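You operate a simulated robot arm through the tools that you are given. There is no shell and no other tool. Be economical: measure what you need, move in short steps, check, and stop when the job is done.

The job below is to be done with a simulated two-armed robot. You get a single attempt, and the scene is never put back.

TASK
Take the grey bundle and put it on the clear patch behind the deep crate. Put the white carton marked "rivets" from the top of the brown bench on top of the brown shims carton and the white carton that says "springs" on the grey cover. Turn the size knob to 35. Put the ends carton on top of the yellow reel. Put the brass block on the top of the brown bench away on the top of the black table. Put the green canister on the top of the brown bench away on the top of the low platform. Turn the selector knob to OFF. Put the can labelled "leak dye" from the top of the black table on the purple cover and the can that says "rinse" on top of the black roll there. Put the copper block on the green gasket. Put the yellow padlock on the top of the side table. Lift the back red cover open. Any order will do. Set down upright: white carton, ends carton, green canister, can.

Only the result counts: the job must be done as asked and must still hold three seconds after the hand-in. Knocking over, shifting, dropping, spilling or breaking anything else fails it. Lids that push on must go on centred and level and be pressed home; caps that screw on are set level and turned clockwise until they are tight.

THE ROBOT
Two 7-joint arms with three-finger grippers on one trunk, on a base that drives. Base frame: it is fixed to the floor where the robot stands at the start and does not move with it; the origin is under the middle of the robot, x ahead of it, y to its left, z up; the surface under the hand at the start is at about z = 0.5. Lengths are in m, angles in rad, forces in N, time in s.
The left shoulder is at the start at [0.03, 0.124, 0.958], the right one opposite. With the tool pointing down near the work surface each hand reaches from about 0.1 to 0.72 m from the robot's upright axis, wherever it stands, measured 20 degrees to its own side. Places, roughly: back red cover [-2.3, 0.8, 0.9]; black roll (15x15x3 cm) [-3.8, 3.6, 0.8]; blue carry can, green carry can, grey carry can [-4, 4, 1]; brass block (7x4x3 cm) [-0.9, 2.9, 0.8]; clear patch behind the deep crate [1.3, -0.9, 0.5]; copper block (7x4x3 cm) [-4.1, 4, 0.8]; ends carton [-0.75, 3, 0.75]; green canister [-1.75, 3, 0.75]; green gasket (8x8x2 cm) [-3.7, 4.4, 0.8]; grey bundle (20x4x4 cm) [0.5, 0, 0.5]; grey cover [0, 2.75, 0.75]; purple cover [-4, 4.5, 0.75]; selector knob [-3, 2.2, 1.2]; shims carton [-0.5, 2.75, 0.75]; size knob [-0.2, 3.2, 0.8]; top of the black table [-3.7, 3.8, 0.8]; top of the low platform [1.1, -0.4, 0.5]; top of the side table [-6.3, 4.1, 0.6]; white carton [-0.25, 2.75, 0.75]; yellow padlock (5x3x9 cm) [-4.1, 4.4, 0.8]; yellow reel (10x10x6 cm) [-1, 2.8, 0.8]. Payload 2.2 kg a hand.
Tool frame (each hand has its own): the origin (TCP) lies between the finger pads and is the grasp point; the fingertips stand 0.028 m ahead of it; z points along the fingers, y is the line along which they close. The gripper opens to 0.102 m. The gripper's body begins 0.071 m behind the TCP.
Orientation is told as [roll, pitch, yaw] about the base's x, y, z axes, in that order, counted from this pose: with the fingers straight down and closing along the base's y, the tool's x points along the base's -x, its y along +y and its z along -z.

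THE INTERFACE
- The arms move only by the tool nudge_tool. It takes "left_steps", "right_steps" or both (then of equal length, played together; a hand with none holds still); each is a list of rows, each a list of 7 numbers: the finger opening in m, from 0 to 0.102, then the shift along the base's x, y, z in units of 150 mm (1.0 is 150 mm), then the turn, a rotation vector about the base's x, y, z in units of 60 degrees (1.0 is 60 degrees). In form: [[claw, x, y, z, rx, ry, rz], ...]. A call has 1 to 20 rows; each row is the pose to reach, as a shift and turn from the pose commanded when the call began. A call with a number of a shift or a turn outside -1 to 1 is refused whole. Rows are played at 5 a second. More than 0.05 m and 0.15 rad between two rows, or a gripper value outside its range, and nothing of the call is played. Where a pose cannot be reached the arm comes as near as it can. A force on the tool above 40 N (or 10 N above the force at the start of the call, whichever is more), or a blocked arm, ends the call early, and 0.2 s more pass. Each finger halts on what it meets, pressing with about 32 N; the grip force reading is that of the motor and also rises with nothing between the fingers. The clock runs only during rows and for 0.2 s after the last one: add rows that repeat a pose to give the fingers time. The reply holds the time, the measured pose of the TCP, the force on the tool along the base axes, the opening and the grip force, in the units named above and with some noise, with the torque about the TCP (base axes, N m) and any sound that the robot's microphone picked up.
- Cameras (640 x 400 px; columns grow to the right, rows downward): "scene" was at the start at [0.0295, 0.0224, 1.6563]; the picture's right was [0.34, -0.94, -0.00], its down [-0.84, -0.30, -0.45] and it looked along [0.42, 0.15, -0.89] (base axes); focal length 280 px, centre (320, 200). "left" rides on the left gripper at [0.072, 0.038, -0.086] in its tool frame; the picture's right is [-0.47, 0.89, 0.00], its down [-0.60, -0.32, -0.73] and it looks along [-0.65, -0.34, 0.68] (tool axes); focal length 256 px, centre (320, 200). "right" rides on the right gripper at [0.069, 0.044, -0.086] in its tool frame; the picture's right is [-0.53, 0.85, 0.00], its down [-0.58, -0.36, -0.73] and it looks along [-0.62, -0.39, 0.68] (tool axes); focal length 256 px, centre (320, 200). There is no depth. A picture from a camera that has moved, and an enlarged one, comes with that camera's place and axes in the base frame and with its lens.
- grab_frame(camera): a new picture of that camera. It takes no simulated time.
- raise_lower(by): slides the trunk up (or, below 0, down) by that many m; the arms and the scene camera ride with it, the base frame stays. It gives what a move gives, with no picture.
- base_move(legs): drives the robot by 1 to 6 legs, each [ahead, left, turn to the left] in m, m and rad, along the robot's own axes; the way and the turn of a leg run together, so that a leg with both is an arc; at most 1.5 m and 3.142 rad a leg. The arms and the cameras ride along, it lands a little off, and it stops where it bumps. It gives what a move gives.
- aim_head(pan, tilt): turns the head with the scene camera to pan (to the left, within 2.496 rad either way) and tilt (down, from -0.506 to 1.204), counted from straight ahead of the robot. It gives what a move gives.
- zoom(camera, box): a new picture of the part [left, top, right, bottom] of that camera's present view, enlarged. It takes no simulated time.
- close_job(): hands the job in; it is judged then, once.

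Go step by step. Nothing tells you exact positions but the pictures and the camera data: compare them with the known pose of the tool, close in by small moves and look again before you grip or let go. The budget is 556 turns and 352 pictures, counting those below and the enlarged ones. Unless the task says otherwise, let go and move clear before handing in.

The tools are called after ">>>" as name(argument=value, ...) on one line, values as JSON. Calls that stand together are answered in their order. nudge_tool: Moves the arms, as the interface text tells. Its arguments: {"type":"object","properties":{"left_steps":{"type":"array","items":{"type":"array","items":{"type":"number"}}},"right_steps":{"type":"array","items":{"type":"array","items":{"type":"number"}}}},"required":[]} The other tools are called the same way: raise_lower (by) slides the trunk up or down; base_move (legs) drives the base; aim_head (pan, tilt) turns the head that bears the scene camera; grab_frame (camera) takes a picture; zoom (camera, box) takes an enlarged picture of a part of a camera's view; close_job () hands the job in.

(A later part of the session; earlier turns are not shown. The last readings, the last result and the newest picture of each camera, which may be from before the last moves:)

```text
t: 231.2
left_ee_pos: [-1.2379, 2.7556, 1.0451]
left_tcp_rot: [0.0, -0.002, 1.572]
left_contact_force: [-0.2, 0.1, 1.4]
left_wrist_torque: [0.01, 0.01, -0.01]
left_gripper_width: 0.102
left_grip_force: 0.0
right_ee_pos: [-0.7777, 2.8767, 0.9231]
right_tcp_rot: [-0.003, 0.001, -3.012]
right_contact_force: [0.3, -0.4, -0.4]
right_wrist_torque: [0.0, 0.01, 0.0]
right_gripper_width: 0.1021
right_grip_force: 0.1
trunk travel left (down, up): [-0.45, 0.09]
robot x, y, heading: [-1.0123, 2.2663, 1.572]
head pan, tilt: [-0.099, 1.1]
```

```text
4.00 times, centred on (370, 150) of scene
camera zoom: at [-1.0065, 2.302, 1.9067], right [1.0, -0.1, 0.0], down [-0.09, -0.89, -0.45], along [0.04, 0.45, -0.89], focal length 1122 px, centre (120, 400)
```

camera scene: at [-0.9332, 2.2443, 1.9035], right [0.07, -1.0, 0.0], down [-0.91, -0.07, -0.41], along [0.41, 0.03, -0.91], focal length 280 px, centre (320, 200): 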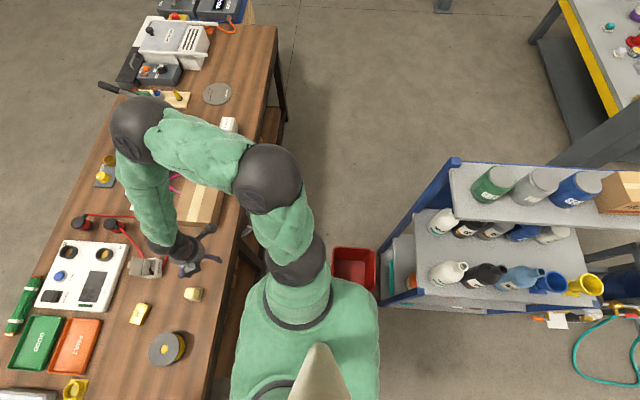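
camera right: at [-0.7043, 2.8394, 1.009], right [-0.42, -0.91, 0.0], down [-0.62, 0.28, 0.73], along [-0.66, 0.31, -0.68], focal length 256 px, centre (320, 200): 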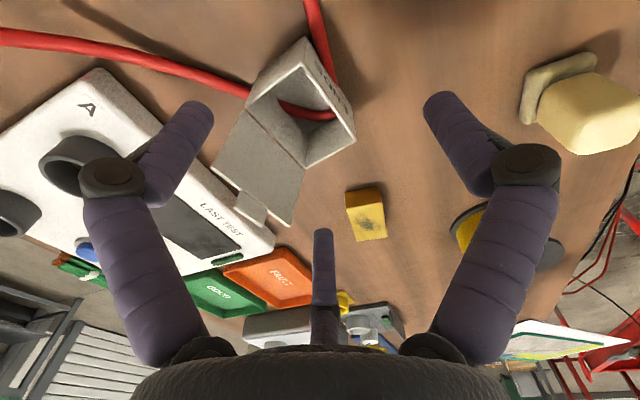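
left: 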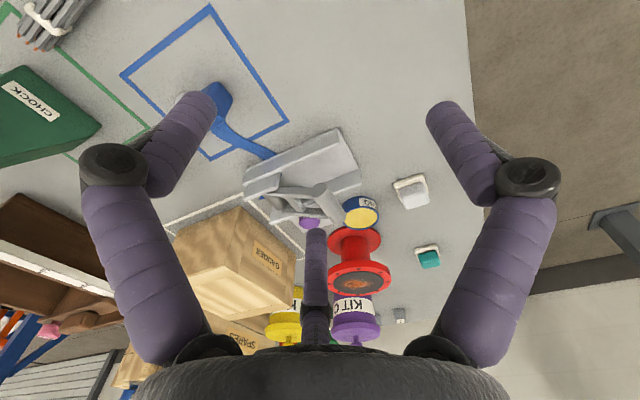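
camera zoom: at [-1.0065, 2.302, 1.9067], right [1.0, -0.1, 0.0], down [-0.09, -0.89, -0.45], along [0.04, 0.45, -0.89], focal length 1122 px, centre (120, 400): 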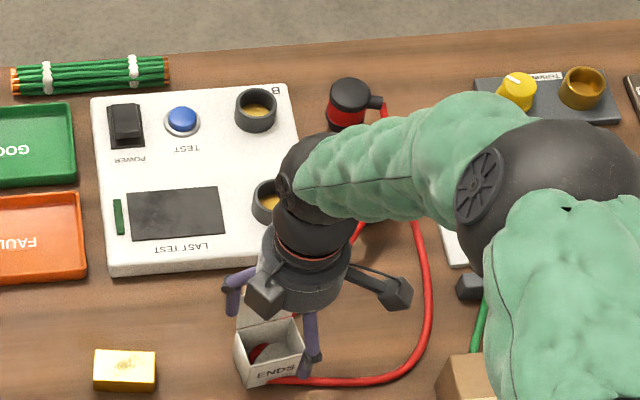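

>>> nudge_tool(right_steps=[[0.102, 0.03, 0, -0.2, 0, 0, 0], [0.102, 0.03, 0, -0.4, 0, 0, 0], [0.102, 0.03, 0, -0.5, 0, 0, 0], [0.102, 0.03, 0, -0.6, 0, 0, 0], [0.102, 0.03, 0, -0.66, 0, 0, 0], [0.102, 0.03, 0, -0.66, 0, 0, 0]])

>>> grab_frame(camera="right")

>>> zoom(camera="scene", box=[300, 100, 440, 200])

```text
t: 232.6
left_ee_pos: [-1.238, 2.7558, 1.0456]
left_tcp_rot: [0.0, 0.003, 1.574]
left_contact_force: [-0.3, -0.4, -1.1]
left_wrist_torque: [-0.01, -0.01, -0.01]
left_gripper_width: 0.1021
left_grip_force: 0.1
right_ee_pos: [-0.7732, 2.8772, 0.8243]
right_tcp_rot: [-0.003, 0.001, -3.012]
right_contact_force: [0.0, 0.9, -0.1]
right_wrist_torque: [-0.03, 0.0, 0.02]
right_gripper_width: 0.1018
right_grip_force: 0.1
trunk travel left (down, up): [-0.45, 0.09]
robot x, y, heading: [-1.0129, 2.2709, 1.573]
head pan, tilt: [-0.099, 1.1]
```

```text
295 pictures are left
camera right: at [-0.6995, 2.8401, 0.9104], right [-0.42, -0.91, 0.0], down [-0.62, 0.29, 0.73], along [-0.66, 0.31, -0.68], focal length 256 px, centre (320, 200)
```

right: 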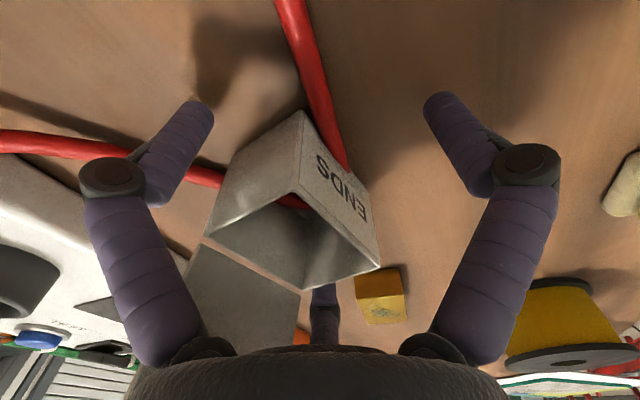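

```text
4.00 times, centred on (370, 150) of scene
camera zoom: at [-1.0065, 2.3028, 1.9067], right [1.0, -0.1, 0.0], down [-0.09, -0.89, -0.45], along [0.04, 0.45, -0.89], focal length 1122 px, centre (120, 400)
```

zoom: 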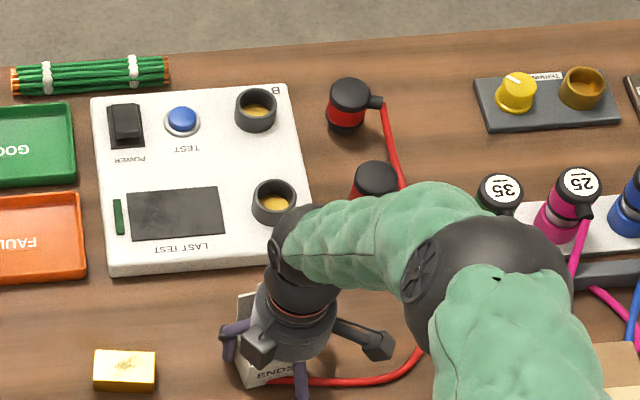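

>>> nudge_tool(right_steps=[[0.102, -0.02, 0.03, 0, 0, 0, 0.05], [0.09, -0.02, 0.03, 0, 0, 0, 0.05], [0.08, -0.02, 0.03, 0, 0, 0, 0.05], [0.06, -0.02, 0.03, 0, 0, 0, 0.05], [0.04, -0.02, 0.03, 0, 0, 0, 0.05], [0.02, -0.02, 0.03, 0, 0, 0, 0.05], [0.02, -0.02, 0.03, 0, 0, 0, 0.05]])

>>> grab_frame(camera="right")

```text
t: 234.2
left_ee_pos: [-1.238, 2.7572, 1.0451]
left_tcp_rot: [-0.001, 0.002, 1.573]
left_contact_force: [0.6, -0.4, -0.8]
left_wrist_torque: [0.0, 0.01, 0.03]
left_gripper_width: 0.1019
left_grip_force: 0.1
right_ee_pos: [-0.7754, 2.8797, 0.8257]
right_tcp_rot: [-0.004, -0.001, -2.96]
right_contact_force: [-1.4, 0.3, 2.6]
right_wrist_torque: [0.05, 0.03, 0.03]
right_gripper_width: 0.0776
right_grip_force: 31.8
trunk travel left (down, up): [-0.45, 0.09]
robot x, y, heading: [-1.0125, 2.2674, 1.576]
head pan, tilt: [-0.099, 1.1]
```

```text
293 pictures are left
camera right: at [-0.7007, 2.8488, 0.911], right [-0.37, -0.93, 0.0], down [-0.63, 0.25, 0.73], along [-0.68, 0.28, -0.68], focal length 256 px, centre (320, 200)
```

right: 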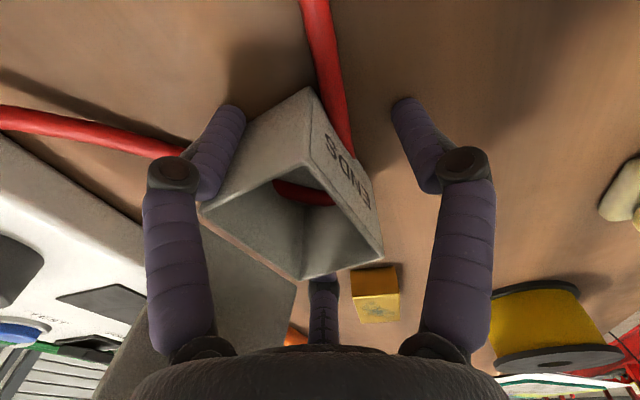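

>>> nudge_tool(right_steps=[[0.02, 0, 0, 0.1, 0, 0, 0], [0.02, 0, 0, 0.3, 0, 0, 0], [0.02, 0, 0, 0.6, 0, 0, 0], [0.02, 0, 0, 0.9, 0, 0, 0], [0.02, 0, 0, 0.9, 0, 0, 0]])

>>> grab_frame(camera="right")

>>> zoom(camera="scene", box=[260, 80, 440, 240])

```text
t: 235.4
left_ee_pos: [-1.2383, 2.7583, 1.0444]
left_tcp_rot: [0.0, 0.002, 1.572]
left_contact_force: [-0.1, 0.6, 0.8]
left_wrist_torque: [-0.02, 0.0, 0.04]
left_gripper_width: 0.1019
left_grip_force: 0.2
right_ee_pos: [-0.7743, 2.8827, 0.9589]
right_tcp_rot: [-0.003, -0.002, -2.961]
right_contact_force: [0.1, 0.4, -1.8]
right_wrist_torque: [-0.01, 0.05, -0.01]
right_gripper_width: 0.0777
right_grip_force: 32.0
trunk travel left (down, up): [-0.45, 0.09]
robot x, y, heading: [-1.0143, 2.2668, 1.572]
head pan, tilt: [-0.099, 1.1]
```

```text
292 pictures are left
camera right: at [-0.6988, 2.8506, 1.0443], right [-0.37, -0.93, 0.0], down [-0.63, 0.25, 0.73], along [-0.68, 0.27, -0.68], focal length 256 px, centre (320, 200)
```

right: 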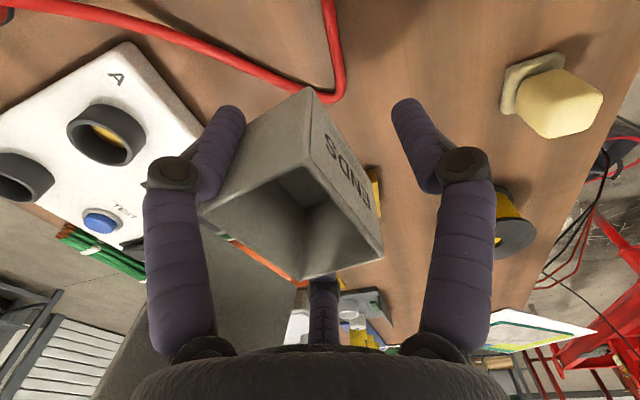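

```text
2.50 times, centred on (350, 160) of scene
camera zoom: at [-1.0061, 2.304, 1.9066], right [1.0, -0.1, 0.0], down [-0.09, -0.89, -0.45], along [0.04, 0.45, -0.89], focal length 701 px, centre (245, 300)
```

zoom: 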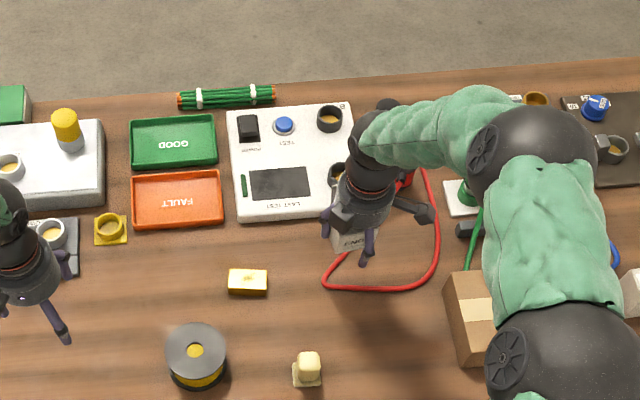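

The carton is up and the leads stayed. Moving left hand aside and carrying the carton over the reel.

>>> nudge_tool(left_steps=[[0.102, -0.25, 0, 0.1, 0, 0, 0], [0.102, -0.5, 0, 0.2, 0, 0, 0], [0.102, -0.75, 0, 0.2, 0, 0, 0], [0.102, -1.0, 0, 0.2, 0, 0, 0], [0.102, -1.0, 0, 0.2, 0, 0, 0], [0.102, -1.0, 0, 0.2, 0, 0, 0]], right_steps=[[0.02, -0.17, -0.1, 0, 0, 0, 0], [0.02, -0.34, -0.2, 0, 0, 0, 0], [0.02, -0.51, -0.3, 0, 0, 0, 0], [0.02, -0.68, -0.4, 0, 0, 0, 0], [0.02, -0.84, -0.5, 0, 0, 0, 0], [0.02, -1.0, -0.6, 0, 0, 0, 0]])

>>> nudge_tool(right_steps=[[0.02, -0.2, -0.08, 0, 0, 0, 0], [0.02, -0.4, -0.16, 0, 0, 0, 0], [0.02, -0.6, -0.24, 0, 0, 0, 0], [0.02, -0.79, -0.32, 0, 0, 0, 0], [0.02, -0.79, -0.32, 0, 0, 0, 0]])

>>> grab_frame(camera="right")

>>> zoom(camera="scene", box=[240, 120, 400, 240])

>>> grab_frame(camera="left")

```text
t: 236.8
left_ee_pos: [-1.39, 2.7551, 1.0751]
left_tcp_rot: [-0.001, -0.002, 1.573]
left_contact_force: [-0.4, -0.2, -0.2]
left_wrist_torque: [0.01, -0.02, -0.03]
left_gripper_width: 0.1017
left_grip_force: 0.1
right_ee_pos: [-0.9263, 2.7901, 0.9603]
right_tcp_rot: [-0.004, 0.003, -2.96]
right_contact_force: [-0.3, 0.6, -1.9]
right_wrist_torque: [0.02, -0.01, -0.01]
right_gripper_width: 0.0774
right_grip_force: 31.5
trunk travel left (down, up): [-0.45, 0.09]
robot x, y, heading: [-1.008, 2.2681, 1.576]
head pan, tilt: [-0.099, 1.1]
```

```text
t: 238.0
left_ee_pos: [-1.3884, 2.7559, 1.0757]
left_tcp_rot: [0.0, 0.001, 1.571]
left_contact_force: [-0.4, -0.2, 0.5]
left_wrist_torque: [0.01, 0.02, 0.0]
left_gripper_width: 0.102
left_grip_force: 0.0
right_ee_pos: [-1.0429, 2.7414, 0.9601]
right_tcp_rot: [-0.005, -0.001, -2.962]
right_contact_force: [0.6, -0.1, -1.3]
right_wrist_torque: [-0.06, 0.01, 0.04]
right_gripper_width: 0.0779
right_grip_force: 32.0
trunk travel left (down, up): [-0.45, 0.09]
robot x, y, heading: [-1.015, 2.2717, 1.569]
head pan, tilt: [-0.099, 1.1]
```

```text
290 pictures are left
camera right: at [-0.9682, 2.7094, 1.0451], right [-0.37, -0.93, 0.0], down [-0.63, 0.25, 0.73], along [-0.68, 0.28, -0.68], focal length 256 px, centre (320, 200)
```

right: 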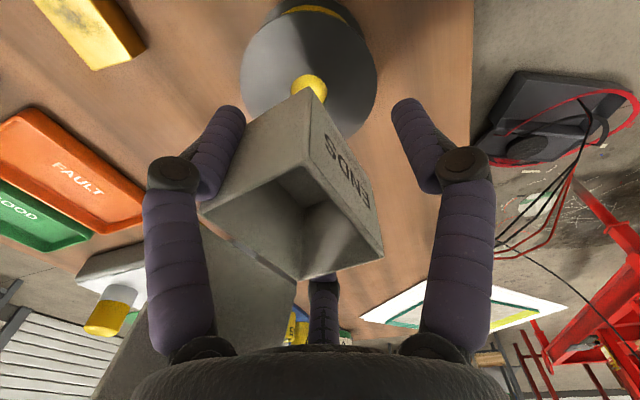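

```text
3.33 times, centred on (320, 180) of scene
camera zoom: at [-1.0052, 2.3034, 1.9066], right [1.0, -0.1, 0.0], down [-0.09, -0.89, -0.45], along [0.04, 0.45, -0.89], focal length 935 px, centre (320, 267)
```

zoom: 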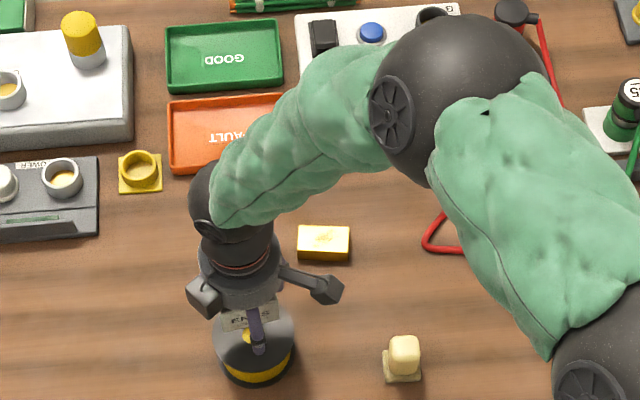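

```text
288 pictures are left
camera left: at [-1.4263, 2.6823, 1.1629], right [-0.89, 0.46, 0.0], down [0.32, 0.61, 0.73], along [0.34, 0.65, -0.68], focal length 256 px, centre (320, 200)
```

left: 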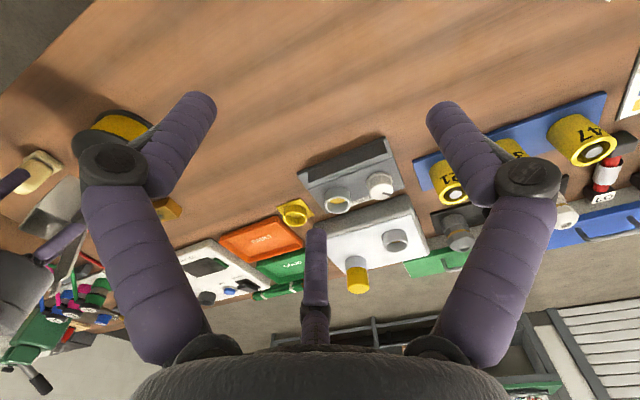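

>>> nudge_tool(right_steps=[[0.02, 0.03, -0.04, -0.15, 0, 0, 0], [0.02, 0.03, -0.04, -0.3, 0, 0, 0], [0.02, 0.03, -0.04, -0.4, 0, 0, 0], [0.02, 0.03, -0.04, -0.45, 0, 0, 0], [0.02, 0.03, -0.04, -0.45, 0, 0, 0]])

>>> grab_frame(camera="right")

>>> zoom(camera="scene", box=[260, 160, 360, 235])

```text
t: 239.2
left_ee_pos: [-1.3896, 2.7553, 1.0756]
left_tcp_rot: [0.0, 0.001, 1.572]
left_contact_force: [-1.3, 1.1, -0.2]
left_wrist_torque: [-0.03, -0.01, -0.04]
left_gripper_width: 0.1021
left_grip_force: 0.0
right_ee_pos: [-1.0397, 2.7367, 0.8931]
right_tcp_rot: [-0.004, 0.0, -2.959]
right_contact_force: [0.6, -0.2, -1.2]
right_wrist_torque: [-0.04, -0.01, 0.0]
right_gripper_width: 0.0774
right_grip_force: 32.2
trunk travel left (down, up): [-0.45, 0.09]
robot x, y, heading: [-1.012, 2.2672, 1.568]
head pan, tilt: [-0.099, 1.1]
```

```text
287 pictures are left
camera right: at [-0.9645, 2.7044, 0.9789], right [-0.37, -0.93, 0.0], down [-0.63, 0.25, 0.73], along [-0.68, 0.28, -0.68], focal length 256 px, centre (320, 200)
```

right: 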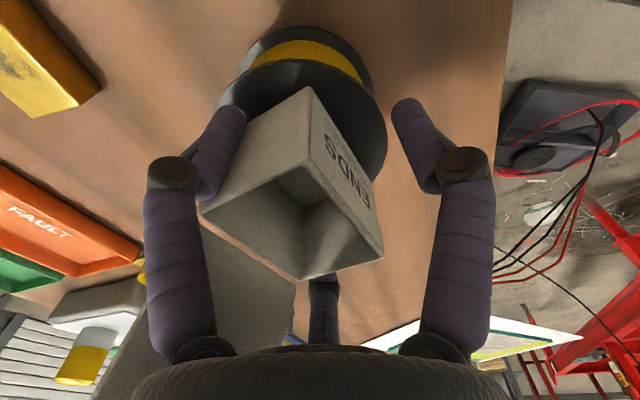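

```text
5.33 times, centred on (310, 198) of scene
camera zoom: at [-1.0068, 2.3028, 1.9067], right [1.0, -0.1, 0.0], down [-0.09, -0.89, -0.45], along [0.05, 0.45, -0.89], focal length 1495 px, centre (373, 213)
```

zoom: 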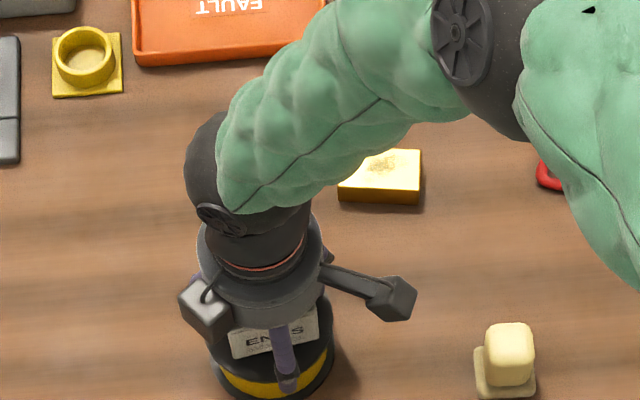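

>>> nudge_tool(right_steps=[[0.02, 0, 0, -0.015, 0, 0, 0], [0.02, 0, 0, -0.03, 0, 0, 0], [0.02, 0, 0, -0.04, 0, 0, 0], [0.02, 0, 0, -0.05, 0, 0, 0], [0.02, 0, 0, -0.05, 0, 0, 0]])

```text
t: 240.4
left_ee_pos: [-1.3896, 2.7554, 1.0744]
left_tcp_rot: [0.0, 0.001, 1.574]
left_contact_force: [0.1, -0.4, 0.5]
left_wrist_torque: [0.03, -0.02, 0.02]
left_gripper_width: 0.102
left_grip_force: 0.1
right_ee_pos: [-1.0396, 2.7371, 0.8855]
right_tcp_rot: [-0.004, 0.0, -2.96]
right_contact_force: [-0.7, 0.9, -1.4]
right_wrist_torque: [-0.05, -0.01, 0.01]
right_gripper_width: 0.0774
right_grip_force: 31.5
trunk travel left (down, up): [-0.45, 0.09]
robot x, y, heading: [-1.0105, 2.2686, 1.57]
head pan, tilt: [-0.099, 1.1]
```

>>> nudge_tool(right_steps=[[0.02, 0, 0, -0.015, 0, 0, 0], [0.02, 0, 0, -0.03, 0, 0, 0], [0.02, 0, 0, -0.03, 0, 0, 0]])

>>> grab_frame(camera="right")

```text
t: 241.2
left_ee_pos: [-1.3889, 2.7534, 1.0773]
left_tcp_rot: [-0.001, -0.002, 1.572]
left_contact_force: [-0.3, -0.2, 0.7]
left_wrist_torque: [0.02, -0.06, -0.01]
left_gripper_width: 0.1021
left_grip_force: 0.1
right_ee_pos: [-1.0379, 2.7371, 0.8833]
right_tcp_rot: [-0.008, 0.0, -2.962]
right_contact_force: [0.7, -7.3, 32.9]
right_wrist_torque: [0.62, 0.15, 0.02]
right_gripper_width: 0.0779
right_grip_force: 32.0
trunk travel left (down, up): [-0.45, 0.09]
robot x, y, heading: [-1.0118, 2.269, 1.568]
head pan, tilt: [-0.099, 1.1]
```

```text
285 pictures are left
camera right: at [-0.9643, 2.7048, 0.9693], right [-0.37, -0.93, -0.01], down [-0.63, 0.25, 0.73], along [-0.68, 0.28, -0.68], focal length 256 px, centre (320, 200)
```

right: 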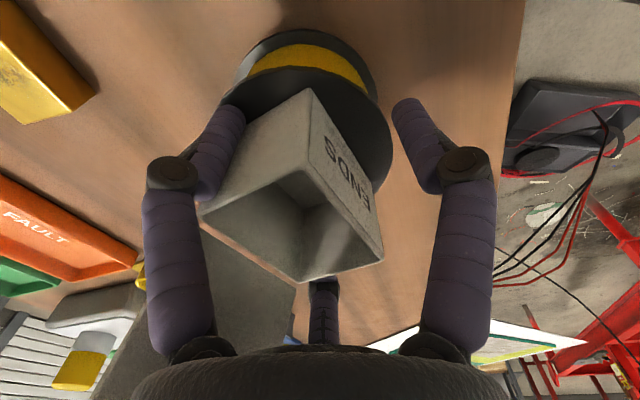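

>>> nudge_tool(right_steps=[[0.02, 0, 0, 0.02, 0, 0, 0], [0.05, 0, 0, 0.02, 0, 0, 0], [0.07, 0, 0, 0.02, 0, 0, 0], [0.09, 0, 0, 0.02, 0, 0, 0], [0.102, 0, 0, 0.02, 0, 0, 0], [0.102, 0, 0, 0.02, 0, 0, 0], [0.102, 0, 0, 0.2, 0, 0, 0], [0.102, 0, 0, 0.4, 0, 0, 0], [0.102, 0, 0, 0.7, 0, 0, 0], [0.102, 0, 0, 1.0, 0, 0, 0]])

>>> grab_frame(camera="right")

>>> zoom(camera="scene", box=[240, 120, 400, 240])

```text
t: 243.4
left_ee_pos: [-1.3906, 2.7549, 1.0759]
left_tcp_rot: [-0.001, 0.0, 1.574]
left_contact_force: [0.4, -0.1, 0.2]
left_wrist_torque: [0.01, -0.01, 0.04]
left_gripper_width: 0.1021
left_grip_force: 0.0
right_ee_pos: [-1.0395, 2.7362, 1.0305]
right_tcp_rot: [-0.002, 0.0, -2.959]
right_contact_force: [0.6, -0.8, 0.5]
right_wrist_torque: [0.03, 0.02, 0.01]
right_gripper_width: 0.1019
right_grip_force: 0.0
trunk travel left (down, up): [-0.45, 0.09]
robot x, y, heading: [-1.0154, 2.2688, 1.568]
head pan, tilt: [-0.099, 1.1]
```

```text
284 pictures are left
camera right: at [-0.9642, 2.7043, 1.1171], right [-0.37, -0.93, 0.0], down [-0.63, 0.25, 0.73], along [-0.68, 0.27, -0.68], focal length 256 px, centre (320, 200)
```

right: 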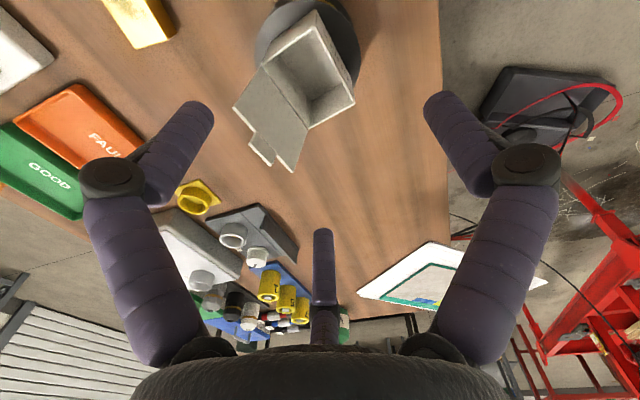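

```text
3.33 times, centred on (320, 180) of scene
camera zoom: at [-1.0067, 2.3017, 1.9067], right [1.0, -0.1, 0.0], down [-0.09, -0.89, -0.45], along [0.04, 0.45, -0.89], focal length 935 px, centre (320, 267)
```

zoom: 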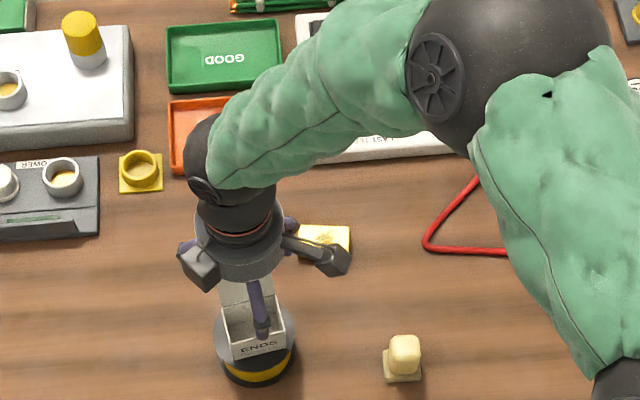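

Carton is on the reel. Now let me look left for the green canister.

>>> nudge_tool(left_steps=[[0.102, 0.3, -0.1, 0.1, 0, 0, 0], [0.102, 0.6, -0.3, 0.2, 0, 0, 0], [0.102, 0.9, -0.5, 0.2, 0, 0, 0], [0.102, 1.0, -0.75, 0.2, 0, 0, 0]], right_steps=[[0.102, 0.3, -0.1, 0, 0, 0, 0], [0.102, 0.6, -0.2, 0, 0, 0, 0], [0.102, 0.9, -0.3, 0, 0, 0, 0], [0.102, 1.0, -0.5, 0, 0, 0, 0]])

>>> aim_head(pan=0.7, tilt=0.8)

>>> grab_frame(camera="scene")

```text
refused: row 2 steps farther than a row can; nothing moved
```

```text
t: 244.5
left_ee_pos: [-1.3883, 2.7562, 1.0764]
left_tcp_rot: [0.0, 0.002, 1.572]
left_contact_force: [-0.3, -1.0, -0.3]
left_wrist_torque: [-0.01, -0.02, -0.03]
left_gripper_width: 0.1019
left_grip_force: 0.2
right_ee_pos: [-1.0402, 2.7372, 1.0305]
right_tcp_rot: [-0.003, -0.001, -2.96]
right_contact_force: [-0.3, 0.2, -0.5]
right_wrist_torque: [0.0, 0.0, 0.01]
right_gripper_width: 0.1017
right_grip_force: 0.1
trunk travel left (down, up): [-0.45, 0.09]
robot x, y, heading: [-1.0122, 2.2666, 1.567]
head pan, tilt: [0.7, 0.799]
```

```text
282 pictures are left
camera scene: at [-1.0648, 2.302, 1.9284], right [0.77, 0.64, 0.0], down [0.46, -0.55, -0.7], along [-0.45, 0.53, -0.72], focal length 280 px, centre (320, 200)
```

scene: 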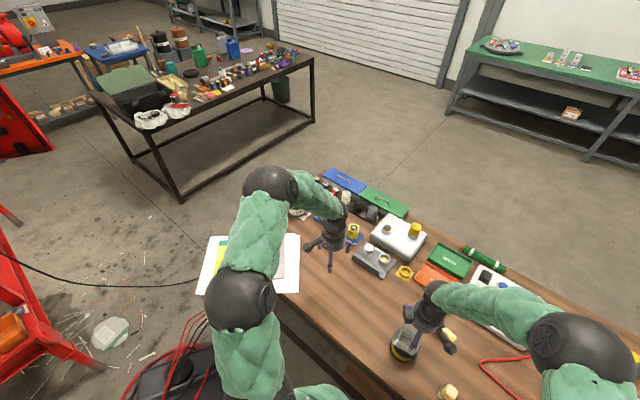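

>>> nudge_tool(left_steps=[[0.102, 0.2, -0.2, 0.1, 0, 0, 0], [0.102, 0.4, -0.4, 0.2, 0, 0, 0], [0.102, 0.6, -0.6, 0.2, 0, 0, 0], [0.102, 0.8, -0.8, 0.2, 0, 0, 0]], right_steps=[[0.102, 0.25, -0.1, 0, 0, 0, 0], [0.102, 0.5, -0.2, 0, 0, 0, 0], [0.102, 0.75, -0.3, 0, 0, 0, 0], [0.102, 1.0, -0.4, 0, 0, 0, 0]])

>>> grab_frame(camera="scene")

>>> grab_frame(camera="left")

```text
t: 245.5
left_ee_pos: [-1.266, 2.6352, 1.1065]
left_tcp_rot: [0.002, -0.001, 1.572]
left_contact_force: [0.4, -0.4, 0.7]
left_wrist_torque: [0.04, 0.05, -0.03]
left_gripper_width: 0.1019
left_grip_force: 0.0
right_ee_pos: [-0.886, 2.6774, 1.0332]
right_tcp_rot: [-0.006, -0.002, -2.96]
right_contact_force: [0.4, -0.2, 0.2]
right_wrist_torque: [0.04, 0.07, -0.05]
right_gripper_width: 0.1021
right_grip_force: 0.1
trunk travel left (down, up): [-0.45, 0.09]
robot x, y, heading: [-1.0114, 2.2682, 1.572]
head pan, tilt: [0.7, 0.799]
```

```text
281 pictures are left
camera scene: at [-1.0611, 2.2986, 1.9286], right [0.76, 0.64, 0.0], down [0.46, -0.55, -0.7], along [-0.45, 0.53, -0.72], focal length 280 px, centre (320, 200)
```

scene: 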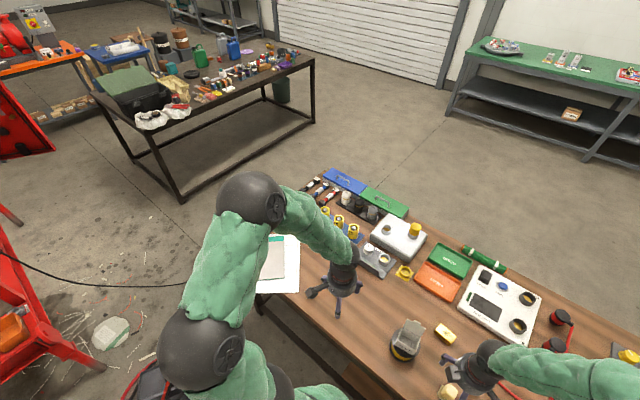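

```text
280 pictures are left
camera left: at [-1.3033, 2.561, 1.1935], right [-0.89, 0.46, 0.0], down [0.32, 0.6, 0.73], along [0.34, 0.65, -0.68], focal length 256 px, centre (320, 200)
```

left: 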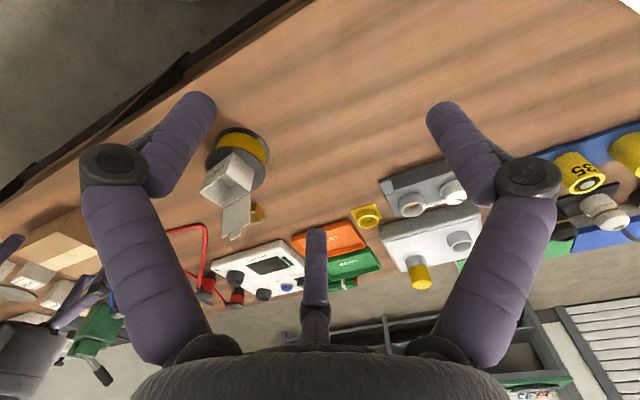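

Canister will be taken from elsewhere (left end of bench). Now I'll pick the brass block with the left hand; first positioning both hands.

>>> nudge_tool(left_steps=[[0.102, 0.1, 0, 0, 0, 0, -0.125], [0.102, 0.2, 0, 0, 0, 0, -0.25], [0.102, 0.3, 0, 0, 0, 0, -0.375], [0.102, 0.4, 0, 0, 0, 0, -0.5], [0.102, 0.5, 0, 0, 0, 0, -0.625], [0.102, 0.6, 0, 0, 0, 0, -0.75], [0.102, 0.65, 0.1, 0, 0, 0, -0.875], [0.102, 0.7, 0.2, 0, 0, 0, -1.0]], right_steps=[[0.102, 0.2, -0.2, 0, 0, 0, 0], [0.102, 0.4, -0.4, 0, 0, 0, 0], [0.102, 0.6, -0.6, 0, 0, 0, 0], [0.102, 0.8, -0.8, 0, 0, 0, 0], [0.102, 0.8, -0.8, 0, 0, 0, 0], [0.102, 0.8, -0.8, 0, 0, 0, 0], [0.102, 0.8, -0.8, 0, 0, 0, 0], [0.102, 0.8, -0.8, 0, 0, 0, 0]])

>>> nudge_tool(left_steps=[[0.102, 0.15, 0.2, 0, 0, 0, -0.125], [0.102, 0.3, 0.4, 0, 0, 0, -0.25], [0.102, 0.45, 0.6, 0, 0, 0, -0.375], [0.102, 0.6, 0.8, 0, 0, 0, -0.5], [0.102, 0.75, 1.0, 0, 0, 0, -0.5], [0.102, 0.9, 1.0, 0, 0, 0, -0.5], [0.102, 1.0, 1.0, -0.1, 0, 0, -0.5], [0.102, 1.0, 1.0, -0.2, 0, 0, -0.5]])

>>> aim_head(pan=0.0, tilt=1.1)

>>> grab_frame(camera="left")

>>> zoom(camera="scene", box=[260, 100, 420, 220])

```text
t: 247.3
left_ee_pos: [-1.1633, 2.6678, 1.1042]
left_tcp_rot: [-0.001, 0.0, 0.522]
left_contact_force: [0.2, -0.2, -0.5]
left_wrist_torque: [-0.04, 0.02, 0.02]
left_gripper_width: 0.1019
left_grip_force: 0.0
right_ee_pos: [-0.7693, 2.5585, 1.0321]
right_tcp_rot: [-0.003, 0.001, -2.959]
right_contact_force: [0.1, 0.3, 0.7]
right_wrist_torque: [-0.03, -0.02, 0.03]
right_gripper_width: 0.1021
right_grip_force: 0.1
trunk travel left (down, up): [-0.45, 0.09]
robot x, y, heading: [-1.0099, 2.2697, 1.572]
head pan, tilt: [0.7, 0.799]
```

```text
t: 249.1
left_ee_pos: [-1.0137, 2.8179, 1.0754]
left_tcp_rot: [-0.001, -0.001, 0.002]
left_contact_force: [0.5, 0.2, 0.8]
left_wrist_torque: [-0.02, -0.01, 0.02]
left_gripper_width: 0.1021
left_grip_force: 0.1
right_ee_pos: [-0.7688, 2.5576, 1.0322]
right_tcp_rot: [-0.003, -0.001, -2.96]
right_contact_force: [0.7, 1.0, -0.2]
right_wrist_torque: [0.01, 0.0, 0.03]
right_gripper_width: 0.1022
right_grip_force: 0.0
trunk travel left (down, up): [-0.45, 0.09]
robot x, y, heading: [-1.0142, 2.2694, 1.573]
head pan, tilt: [0.7, 0.799]
```

```text
t: 250.2
left_ee_pos: [-1.0131, 2.8174, 1.0747]
left_tcp_rot: [0.0, 0.002, 0.002]
left_contact_force: [0.0, 0.1, 0.1]
left_wrist_torque: [-0.03, -0.01, 0.02]
left_gripper_width: 0.102
left_grip_force: 0.1
right_ee_pos: [-0.7686, 2.5577, 1.0315]
right_tcp_rot: [-0.003, 0.0, -2.96]
right_contact_force: [0.1, -1.5, 0.4]
right_wrist_torque: [0.0, -0.01, -0.01]
right_gripper_width: 0.1017
right_grip_force: 0.1
trunk travel left (down, up): [-0.45, 0.09]
robot x, y, heading: [-1.0125, 2.2711, 1.569]
head pan, tilt: [0.0, 1.1]
```

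```text
279 pictures are left
camera left: at [-1.0857, 2.8535, 1.1623], right [0.46, 0.89, 0.0], down [0.6, -0.32, 0.73], along [0.65, -0.34, -0.68], focal length 256 px, centre (320, 200)
```

left: 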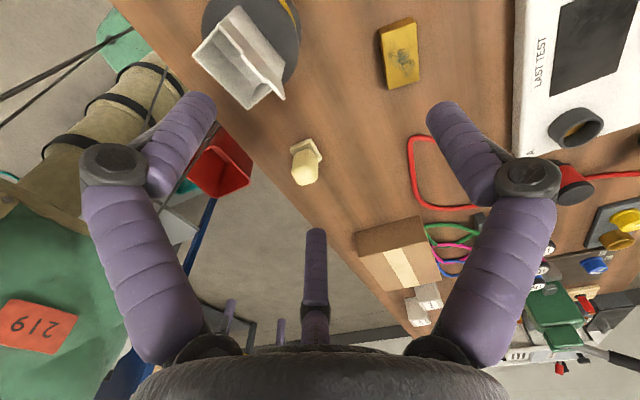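

```text
3.33 times, centred on (340, 160) of scene
camera zoom: at [-1.0128, 2.3031, 1.9067], right [1.0, 0.0, 0.0], down [0.0, -0.89, -0.45], along [0.0, 0.45, -0.89], focal length 935 px, centre (253, 333)
```

zoom: 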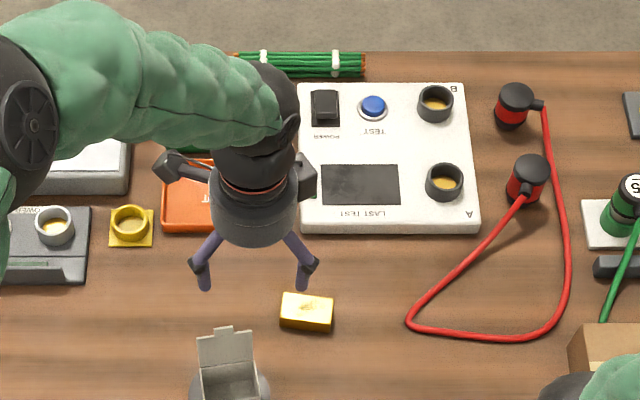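

>>> nudge_tool(left_steps=[[0.102, 0.2, 0.2, 0, 0, 0, -0.05], [0.102, 0.4, 0.4, 0, 0, 0, -0.095], [0.102, 0.493, 0.477, -0.2, 0, 0, -0.095], [0.102, 0.493, 0.477, -0.5, 0, 0, -0.095], [0.102, 0.493, 0.477, -0.8, 0, 0, -0.095], [0.102, 0.493, 0.477, -1.0, 0, 0, -0.095], [0.102, 0.493, 0.477, -1.0, 0, 0, -0.095]])

>>> grab_frame(camera="left")

>>> zoom(camera="scene", box=[260, 100, 420, 220])

```text
t: 251.8
left_ee_pos: [-0.9391, 2.8899, 0.9242]
left_tcp_rot: [0.0, 0.0, -0.098]
left_contact_force: [0.4, 0.1, -0.3]
left_wrist_torque: [-0.02, 0.0, -0.01]
left_gripper_width: 0.102
left_grip_force: 0.1
right_ee_pos: [-0.7686, 2.5566, 1.0327]
right_tcp_rot: [-0.004, -0.001, -2.959]
right_contact_force: [-0.2, 0.5, -0.1]
right_wrist_torque: [0.01, 0.06, -0.03]
right_gripper_width: 0.1021
right_grip_force: 0.1
trunk travel left (down, up): [-0.45, 0.09]
robot x, y, heading: [-1.0135, 2.2688, 1.573]
head pan, tilt: [0.0, 1.1]
```

```text
277 pictures are left
camera left: at [-1.0073, 2.9332, 1.0112], right [0.55, 0.84, 0.0], down [0.57, -0.37, 0.73], along [0.61, -0.4, -0.68], focal length 256 px, centre (320, 200)
```

left: 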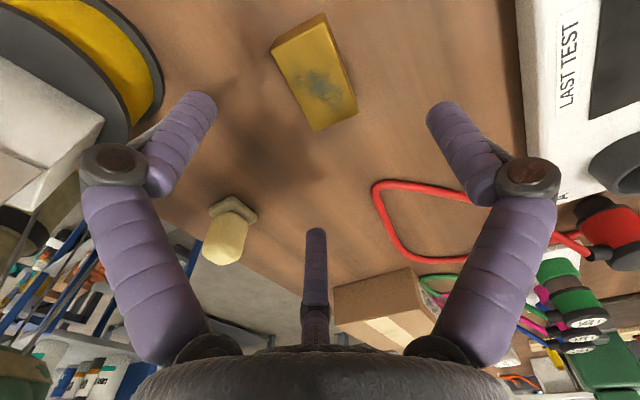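

```text
3.33 times, centred on (340, 160) of scene
camera zoom: at [-1.0128, 2.3027, 1.9067], right [1.0, 0.0, 0.0], down [0.0, -0.89, -0.45], along [0.0, 0.45, -0.89], focal length 935 px, centre (253, 333)
```

zoom: 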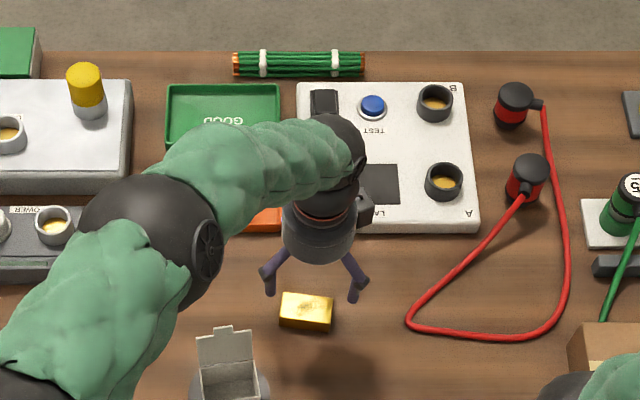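

>>> nudge_tool(left_steps=[[0.102, -0.02, -0.035, -0.2, 0, 0, 0], [0.102, -0.02, -0.035, -0.4, 0, 0, 0], [0.102, -0.02, -0.035, -0.55, 0, 0, 0], [0.102, -0.02, -0.035, -0.65, 0, 0, 0], [0.102, -0.02, -0.035, -0.71, 0, 0, 0], [0.102, -0.02, -0.035, -0.71, 0, 0, 0]])

>>> grab_frame(camera="left")

```text
t: 253.2
left_ee_pos: [-0.9426, 2.8843, 0.8177]
left_tcp_rot: [-0.003, 0.0, -0.097]
left_contact_force: [0.6, -0.5, 0.4]
left_wrist_torque: [-0.04, 0.0, 0.0]
left_gripper_width: 0.1021
left_grip_force: 0.1
right_ee_pos: [-0.7685, 2.5576, 1.0322]
right_tcp_rot: [-0.002, 0.0, -2.96]
right_contact_force: [-0.4, 0.2, -0.2]
right_wrist_torque: [-0.01, 0.02, -0.03]
right_gripper_width: 0.1021
right_grip_force: 0.0
trunk travel left (down, up): [-0.45, 0.09]
robot x, y, heading: [-1.0119, 2.269, 1.577]
head pan, tilt: [0.0, 1.1]
```

```text
275 pictures are left
camera left: at [-1.0106, 2.9281, 0.9052], right [0.55, 0.84, 0.0], down [0.57, -0.37, 0.73], along [0.61, -0.4, -0.68], focal length 256 px, centre (320, 200)
```

left: 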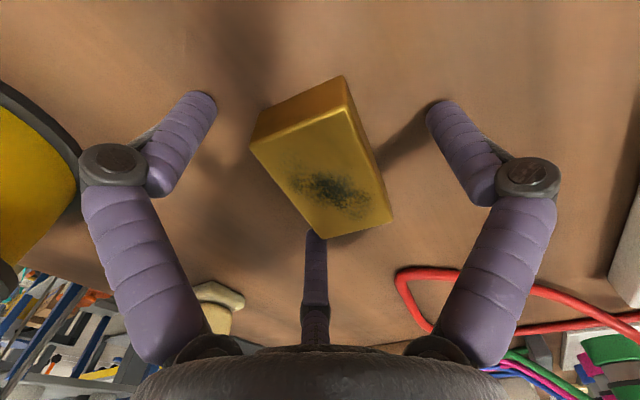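

>>> nudge_tool(left_steps=[[0.09, 0, 0, 0, 0, 0, 0], [0.07, 0, 0, 0, 0, 0, 0], [0.05, 0, 0, 0, 0, 0, 0], [0.03, 0, 0, 0, 0, 0, 0], [0.01, 0, 0, 0, 0, 0, 0], [0.0, 0, 0, 0, 0, 0, 0], [0.0, 0, 0, 0, 0, 0, 0]])

>>> nudge_tool(left_steps=[[0.0, 0, 0, 0.1, 0, 0, 0], [0.0, 0, 0, 0.3, 0, 0, 0], [0.0, 0, 0, 0.6, 0, 0, 0], [0.0, 0, 0, 0.9, 0, 0, 0], [0.0, 0, 0, 1.0, 0, 0, 0]])

>>> grab_frame(camera="left")

```text
t: 254.1
left_ee_pos: [-0.9405, 2.8875, 0.8263]
left_tcp_rot: [0.01, 0.001, -0.094]
left_contact_force: [-0.2, -11.1, 32.0]
left_wrist_torque: [-0.93, 0.7, 0.33]
left_gripper_width: 0.0508
left_grip_force: 15.7
right_ee_pos: [-0.7686, 2.5561, 1.0339]
right_tcp_rot: [-0.005, -0.002, -2.963]
right_contact_force: [0.1, -0.8, 0.1]
right_wrist_torque: [-0.07, 0.0, 0.02]
right_gripper_width: 0.102
right_grip_force: 0.0
trunk travel left (down, up): [-0.45, 0.09]
robot x, y, heading: [-1.0149, 2.2672, 1.57]
head pan, tilt: [0.0, 1.1]
stopped in row 4 (left hand): the force on the tool passed its limit at 57 N (the readings are from after the stop); the commanded pose is now the measured one
```

```text
t: 255.3
left_ee_pos: [-0.9418, 2.8869, 0.9727]
left_tcp_rot: [0.003, -0.001, -0.095]
left_contact_force: [0.1, -0.6, -3.6]
left_wrist_torque: [-0.02, -0.03, 0.01]
left_gripper_width: 0.0491
left_grip_force: 32.1
right_ee_pos: [-0.7691, 2.5581, 1.0322]
right_tcp_rot: [-0.001, 0.0, -2.96]
right_contact_force: [-0.1, -0.2, 0.5]
right_wrist_torque: [-0.03, 0.01, -0.02]
right_gripper_width: 0.1019
right_grip_force: 0.0
trunk travel left (down, up): [-0.45, 0.09]
robot x, y, heading: [-1.013, 2.2649, 1.571]
head pan, tilt: [0.0, 1.1]
```

```text
274 pictures are left
camera left: at [-1.0101, 2.9304, 1.0593], right [0.55, 0.84, 0.0], down [0.57, -0.38, 0.73], along [0.61, -0.4, -0.68], focal length 256 px, centre (320, 200)
```

left: 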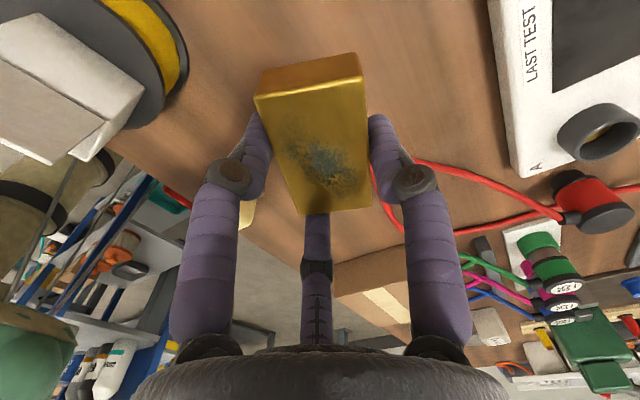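

Brass block held. Retracting the left hand high and backing out of this pocket.

>>> nudge_tool(left_steps=[[0.0, 0, 0, 0.3, 0, 0, 0], [0.0, 0, 0, 0.6, 0, 0, 0], [0.0, -0.1, -0.2, 0.8, 0, 0, 0], [0.0, -0.3, -0.4, 0.8, 0, 0, 0], [0.0, -0.5, -0.6, 0.8, 0, 0, 0], [0.0, -0.7, -0.8, 0.8, 0, 0, 0], [0.0, -0.9, -1.0, 0.8, 0, 0, 0], [0.0, -1.0, -1.0, 0.8, 0, 0, 0]])

>>> base_move(legs=[[-0.1, 0.05, 0], [-0.65, 0.25, 0], [-1.38, 0.05, 0], [-0.72, 0.0, 0]])

```text
t: 257.1
left_ee_pos: [-1.0929, 2.7382, 1.0927]
left_tcp_rot: [0.003, 0.0, -0.098]
left_contact_force: [-0.4, 0.3, -2.9]
left_wrist_torque: [-0.01, -0.06, -0.01]
left_gripper_width: 0.0484
left_grip_force: 32.2
right_ee_pos: [-0.7695, 2.5585, 1.0322]
right_tcp_rot: [-0.004, -0.001, -2.96]
right_contact_force: [-0.4, -0.5, 0.2]
right_wrist_torque: [-0.02, 0.03, -0.04]
right_gripper_width: 0.1019
right_grip_force: 0.1
trunk travel left (down, up): [-0.45, 0.09]
robot x, y, heading: [-1.0124, 2.2703, 1.571]
head pan, tilt: [0.0, 1.1]
```

```text
t: 271.9
left_ee_pos: [-1.3786, -0.1359, 1.0924]
left_tcp_rot: [0.003, 0.0, -0.078]
left_contact_force: [-0.1, 0.0, -2.5]
left_wrist_torque: [0.01, -0.03, -0.02]
left_gripper_width: 0.048
left_grip_force: 31.7
right_ee_pos: [-1.0513, -0.3109, 1.0342]
right_tcp_rot: [-0.004, -0.001, -2.943]
right_contact_force: [0.6, -0.3, 0.5]
right_wrist_torque: [0.0, 0.01, 0.03]
right_gripper_width: 0.1021
right_grip_force: 0.0
trunk travel left (down, up): [-0.45, 0.09]
robot x, y, heading: [-1.2886, -0.6058, 1.583]
head pan, tilt: [0.0, 1.1]
```

>>> aim_head(pan=0.6, tilt=0.45)

>>> grab_frame(camera="scene")

>>> zoom(camera="scene", box=[160, 20, 480, 220])

```text
t: 272.9
left_ee_pos: [-1.3792, -0.1367, 1.0942]
left_tcp_rot: [0.003, -0.001, -0.078]
left_contact_force: [0.2, -0.6, -2.6]
left_wrist_torque: [-0.02, -0.02, -0.02]
left_gripper_width: 0.0478
left_grip_force: 32.1
right_ee_pos: [-1.0514, -0.3105, 1.0326]
right_tcp_rot: [-0.003, 0.0, -2.943]
right_contact_force: [0.5, -0.1, 0.6]
right_wrist_torque: [0.02, 0.04, -0.01]
right_gripper_width: 0.1023
right_grip_force: 0.2
trunk travel left (down, up): [-0.45, 0.09]
robot x, y, heading: [-1.295, -0.602, 1.588]
head pan, tilt: [0.6, 0.45]
```

```text
273 pictures are left
camera scene: at [-1.3428, -0.558, 1.9587], right [0.82, 0.58, 0.0], down [0.25, -0.36, -0.9], along [-0.52, 0.73, -0.44], focal length 280 px, centre (320, 200)
```

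scene: 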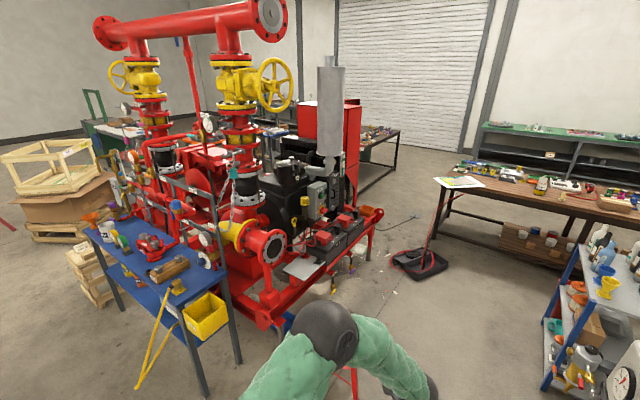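

```text
2.00 times, centred on (320, 120) of scene
camera zoom: at [-1.3428, -0.558, 1.9587], right [0.82, 0.58, 0.0], down [0.25, -0.36, -0.9], along [-0.52, 0.73, -0.44], focal length 561 px, centre (320, 360)
```

zoom: 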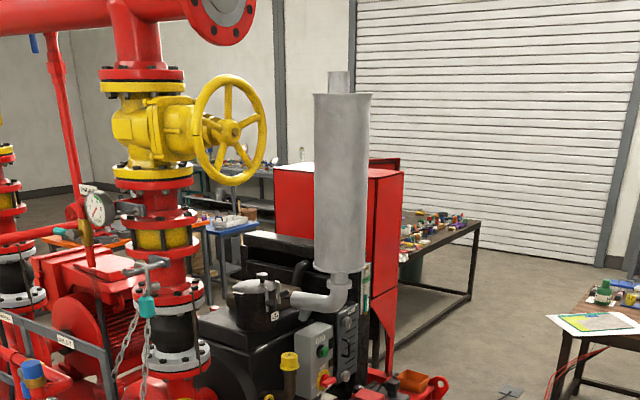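

The red terminal covers sit on the skid's east edge around [-2.3, 0.75–1.0, 0.85]. I'll do that cover now from the corridor with the right hand.

>>> base_move(legs=[[1.5, 0.06, -0.015], [0.1, 0, 0], [0, 0, 1.57]])

>>> aim_head(pan=0, tilt=0.7)

>>> grab_frame(camera="scene")

```text
refused: leg 1 is longer than a leg can be; nothing moved
```

```text
t: 273.9
left_ee_pos: [-1.379, -0.136, 1.0924]
left_tcp_rot: [0.004, 0.0, -0.079]
left_contact_force: [0.6, 0.8, -2.2]
left_wrist_torque: [0.0, -0.04, 0.04]
left_gripper_width: 0.048
left_grip_force: 31.8
right_ee_pos: [-1.0516, -0.312, 1.0321]
right_tcp_rot: [-0.004, 0.0, -2.944]
right_contact_force: [0.8, 0.4, -0.4]
right_wrist_torque: [0.03, -0.01, 0.02]
right_gripper_width: 0.102
right_grip_force: 0.0
trunk travel left (down, up): [-0.45, 0.09]
robot x, y, heading: [-1.2918, -0.6041, 1.588]
head pan, tilt: [0.0, 0.7]
```

```text
271 pictures are left
camera scene: at [-1.2912, -0.5478, 1.9367], right [1.0, 0.02, 0.0], down [0.01, -0.64, -0.77], along [-0.01, 0.76, -0.64], focal length 280 px, centre (320, 200)
```

scene: 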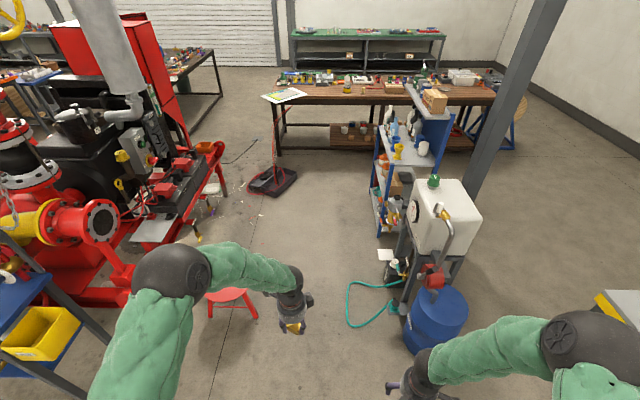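

>>> base_move(legs=[[1.45, 0.04, -0.015], [0.1, 0, 0], [0, 0, 1.57]])

>>> grab_frame(camera="scene")

```text
t: 285.6
left_ee_pos: [-1.8061, 0.8817, 1.0929]
left_tcp_rot: [0.004, 0.001, 1.445]
left_contact_force: [-0.2, -1.0, -2.5]
left_wrist_torque: [0.02, -0.01, -0.02]
left_gripper_width: 0.0472
left_grip_force: 32.4
right_ee_pos: [-1.6138, 1.2023, 1.0321]
right_tcp_rot: [-0.006, 0.001, -1.416]
right_contact_force: [0.3, 0.1, -0.7]
right_wrist_torque: [0.04, 0.0, 0.01]
right_gripper_width: 0.1019
right_grip_force: 0.0
trunk travel left (down, up): [-0.45, 0.09]
robot x, y, heading: [-1.3321, 0.9449, 3.109]
head pan, tilt: [0.0, 0.7]
```

```text
270 pictures are left
camera scene: at [-1.3884, 0.9518, 1.9366], right [0.03, 1.0, 0.0], down [0.64, -0.02, -0.76], along [-0.76, 0.02, -0.64], focal length 280 px, centre (320, 200)
```

scene: 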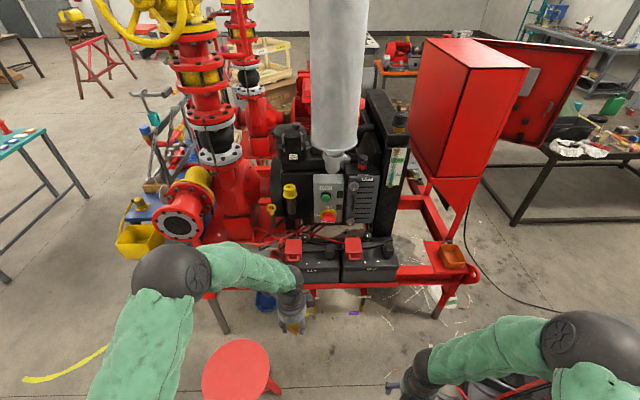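

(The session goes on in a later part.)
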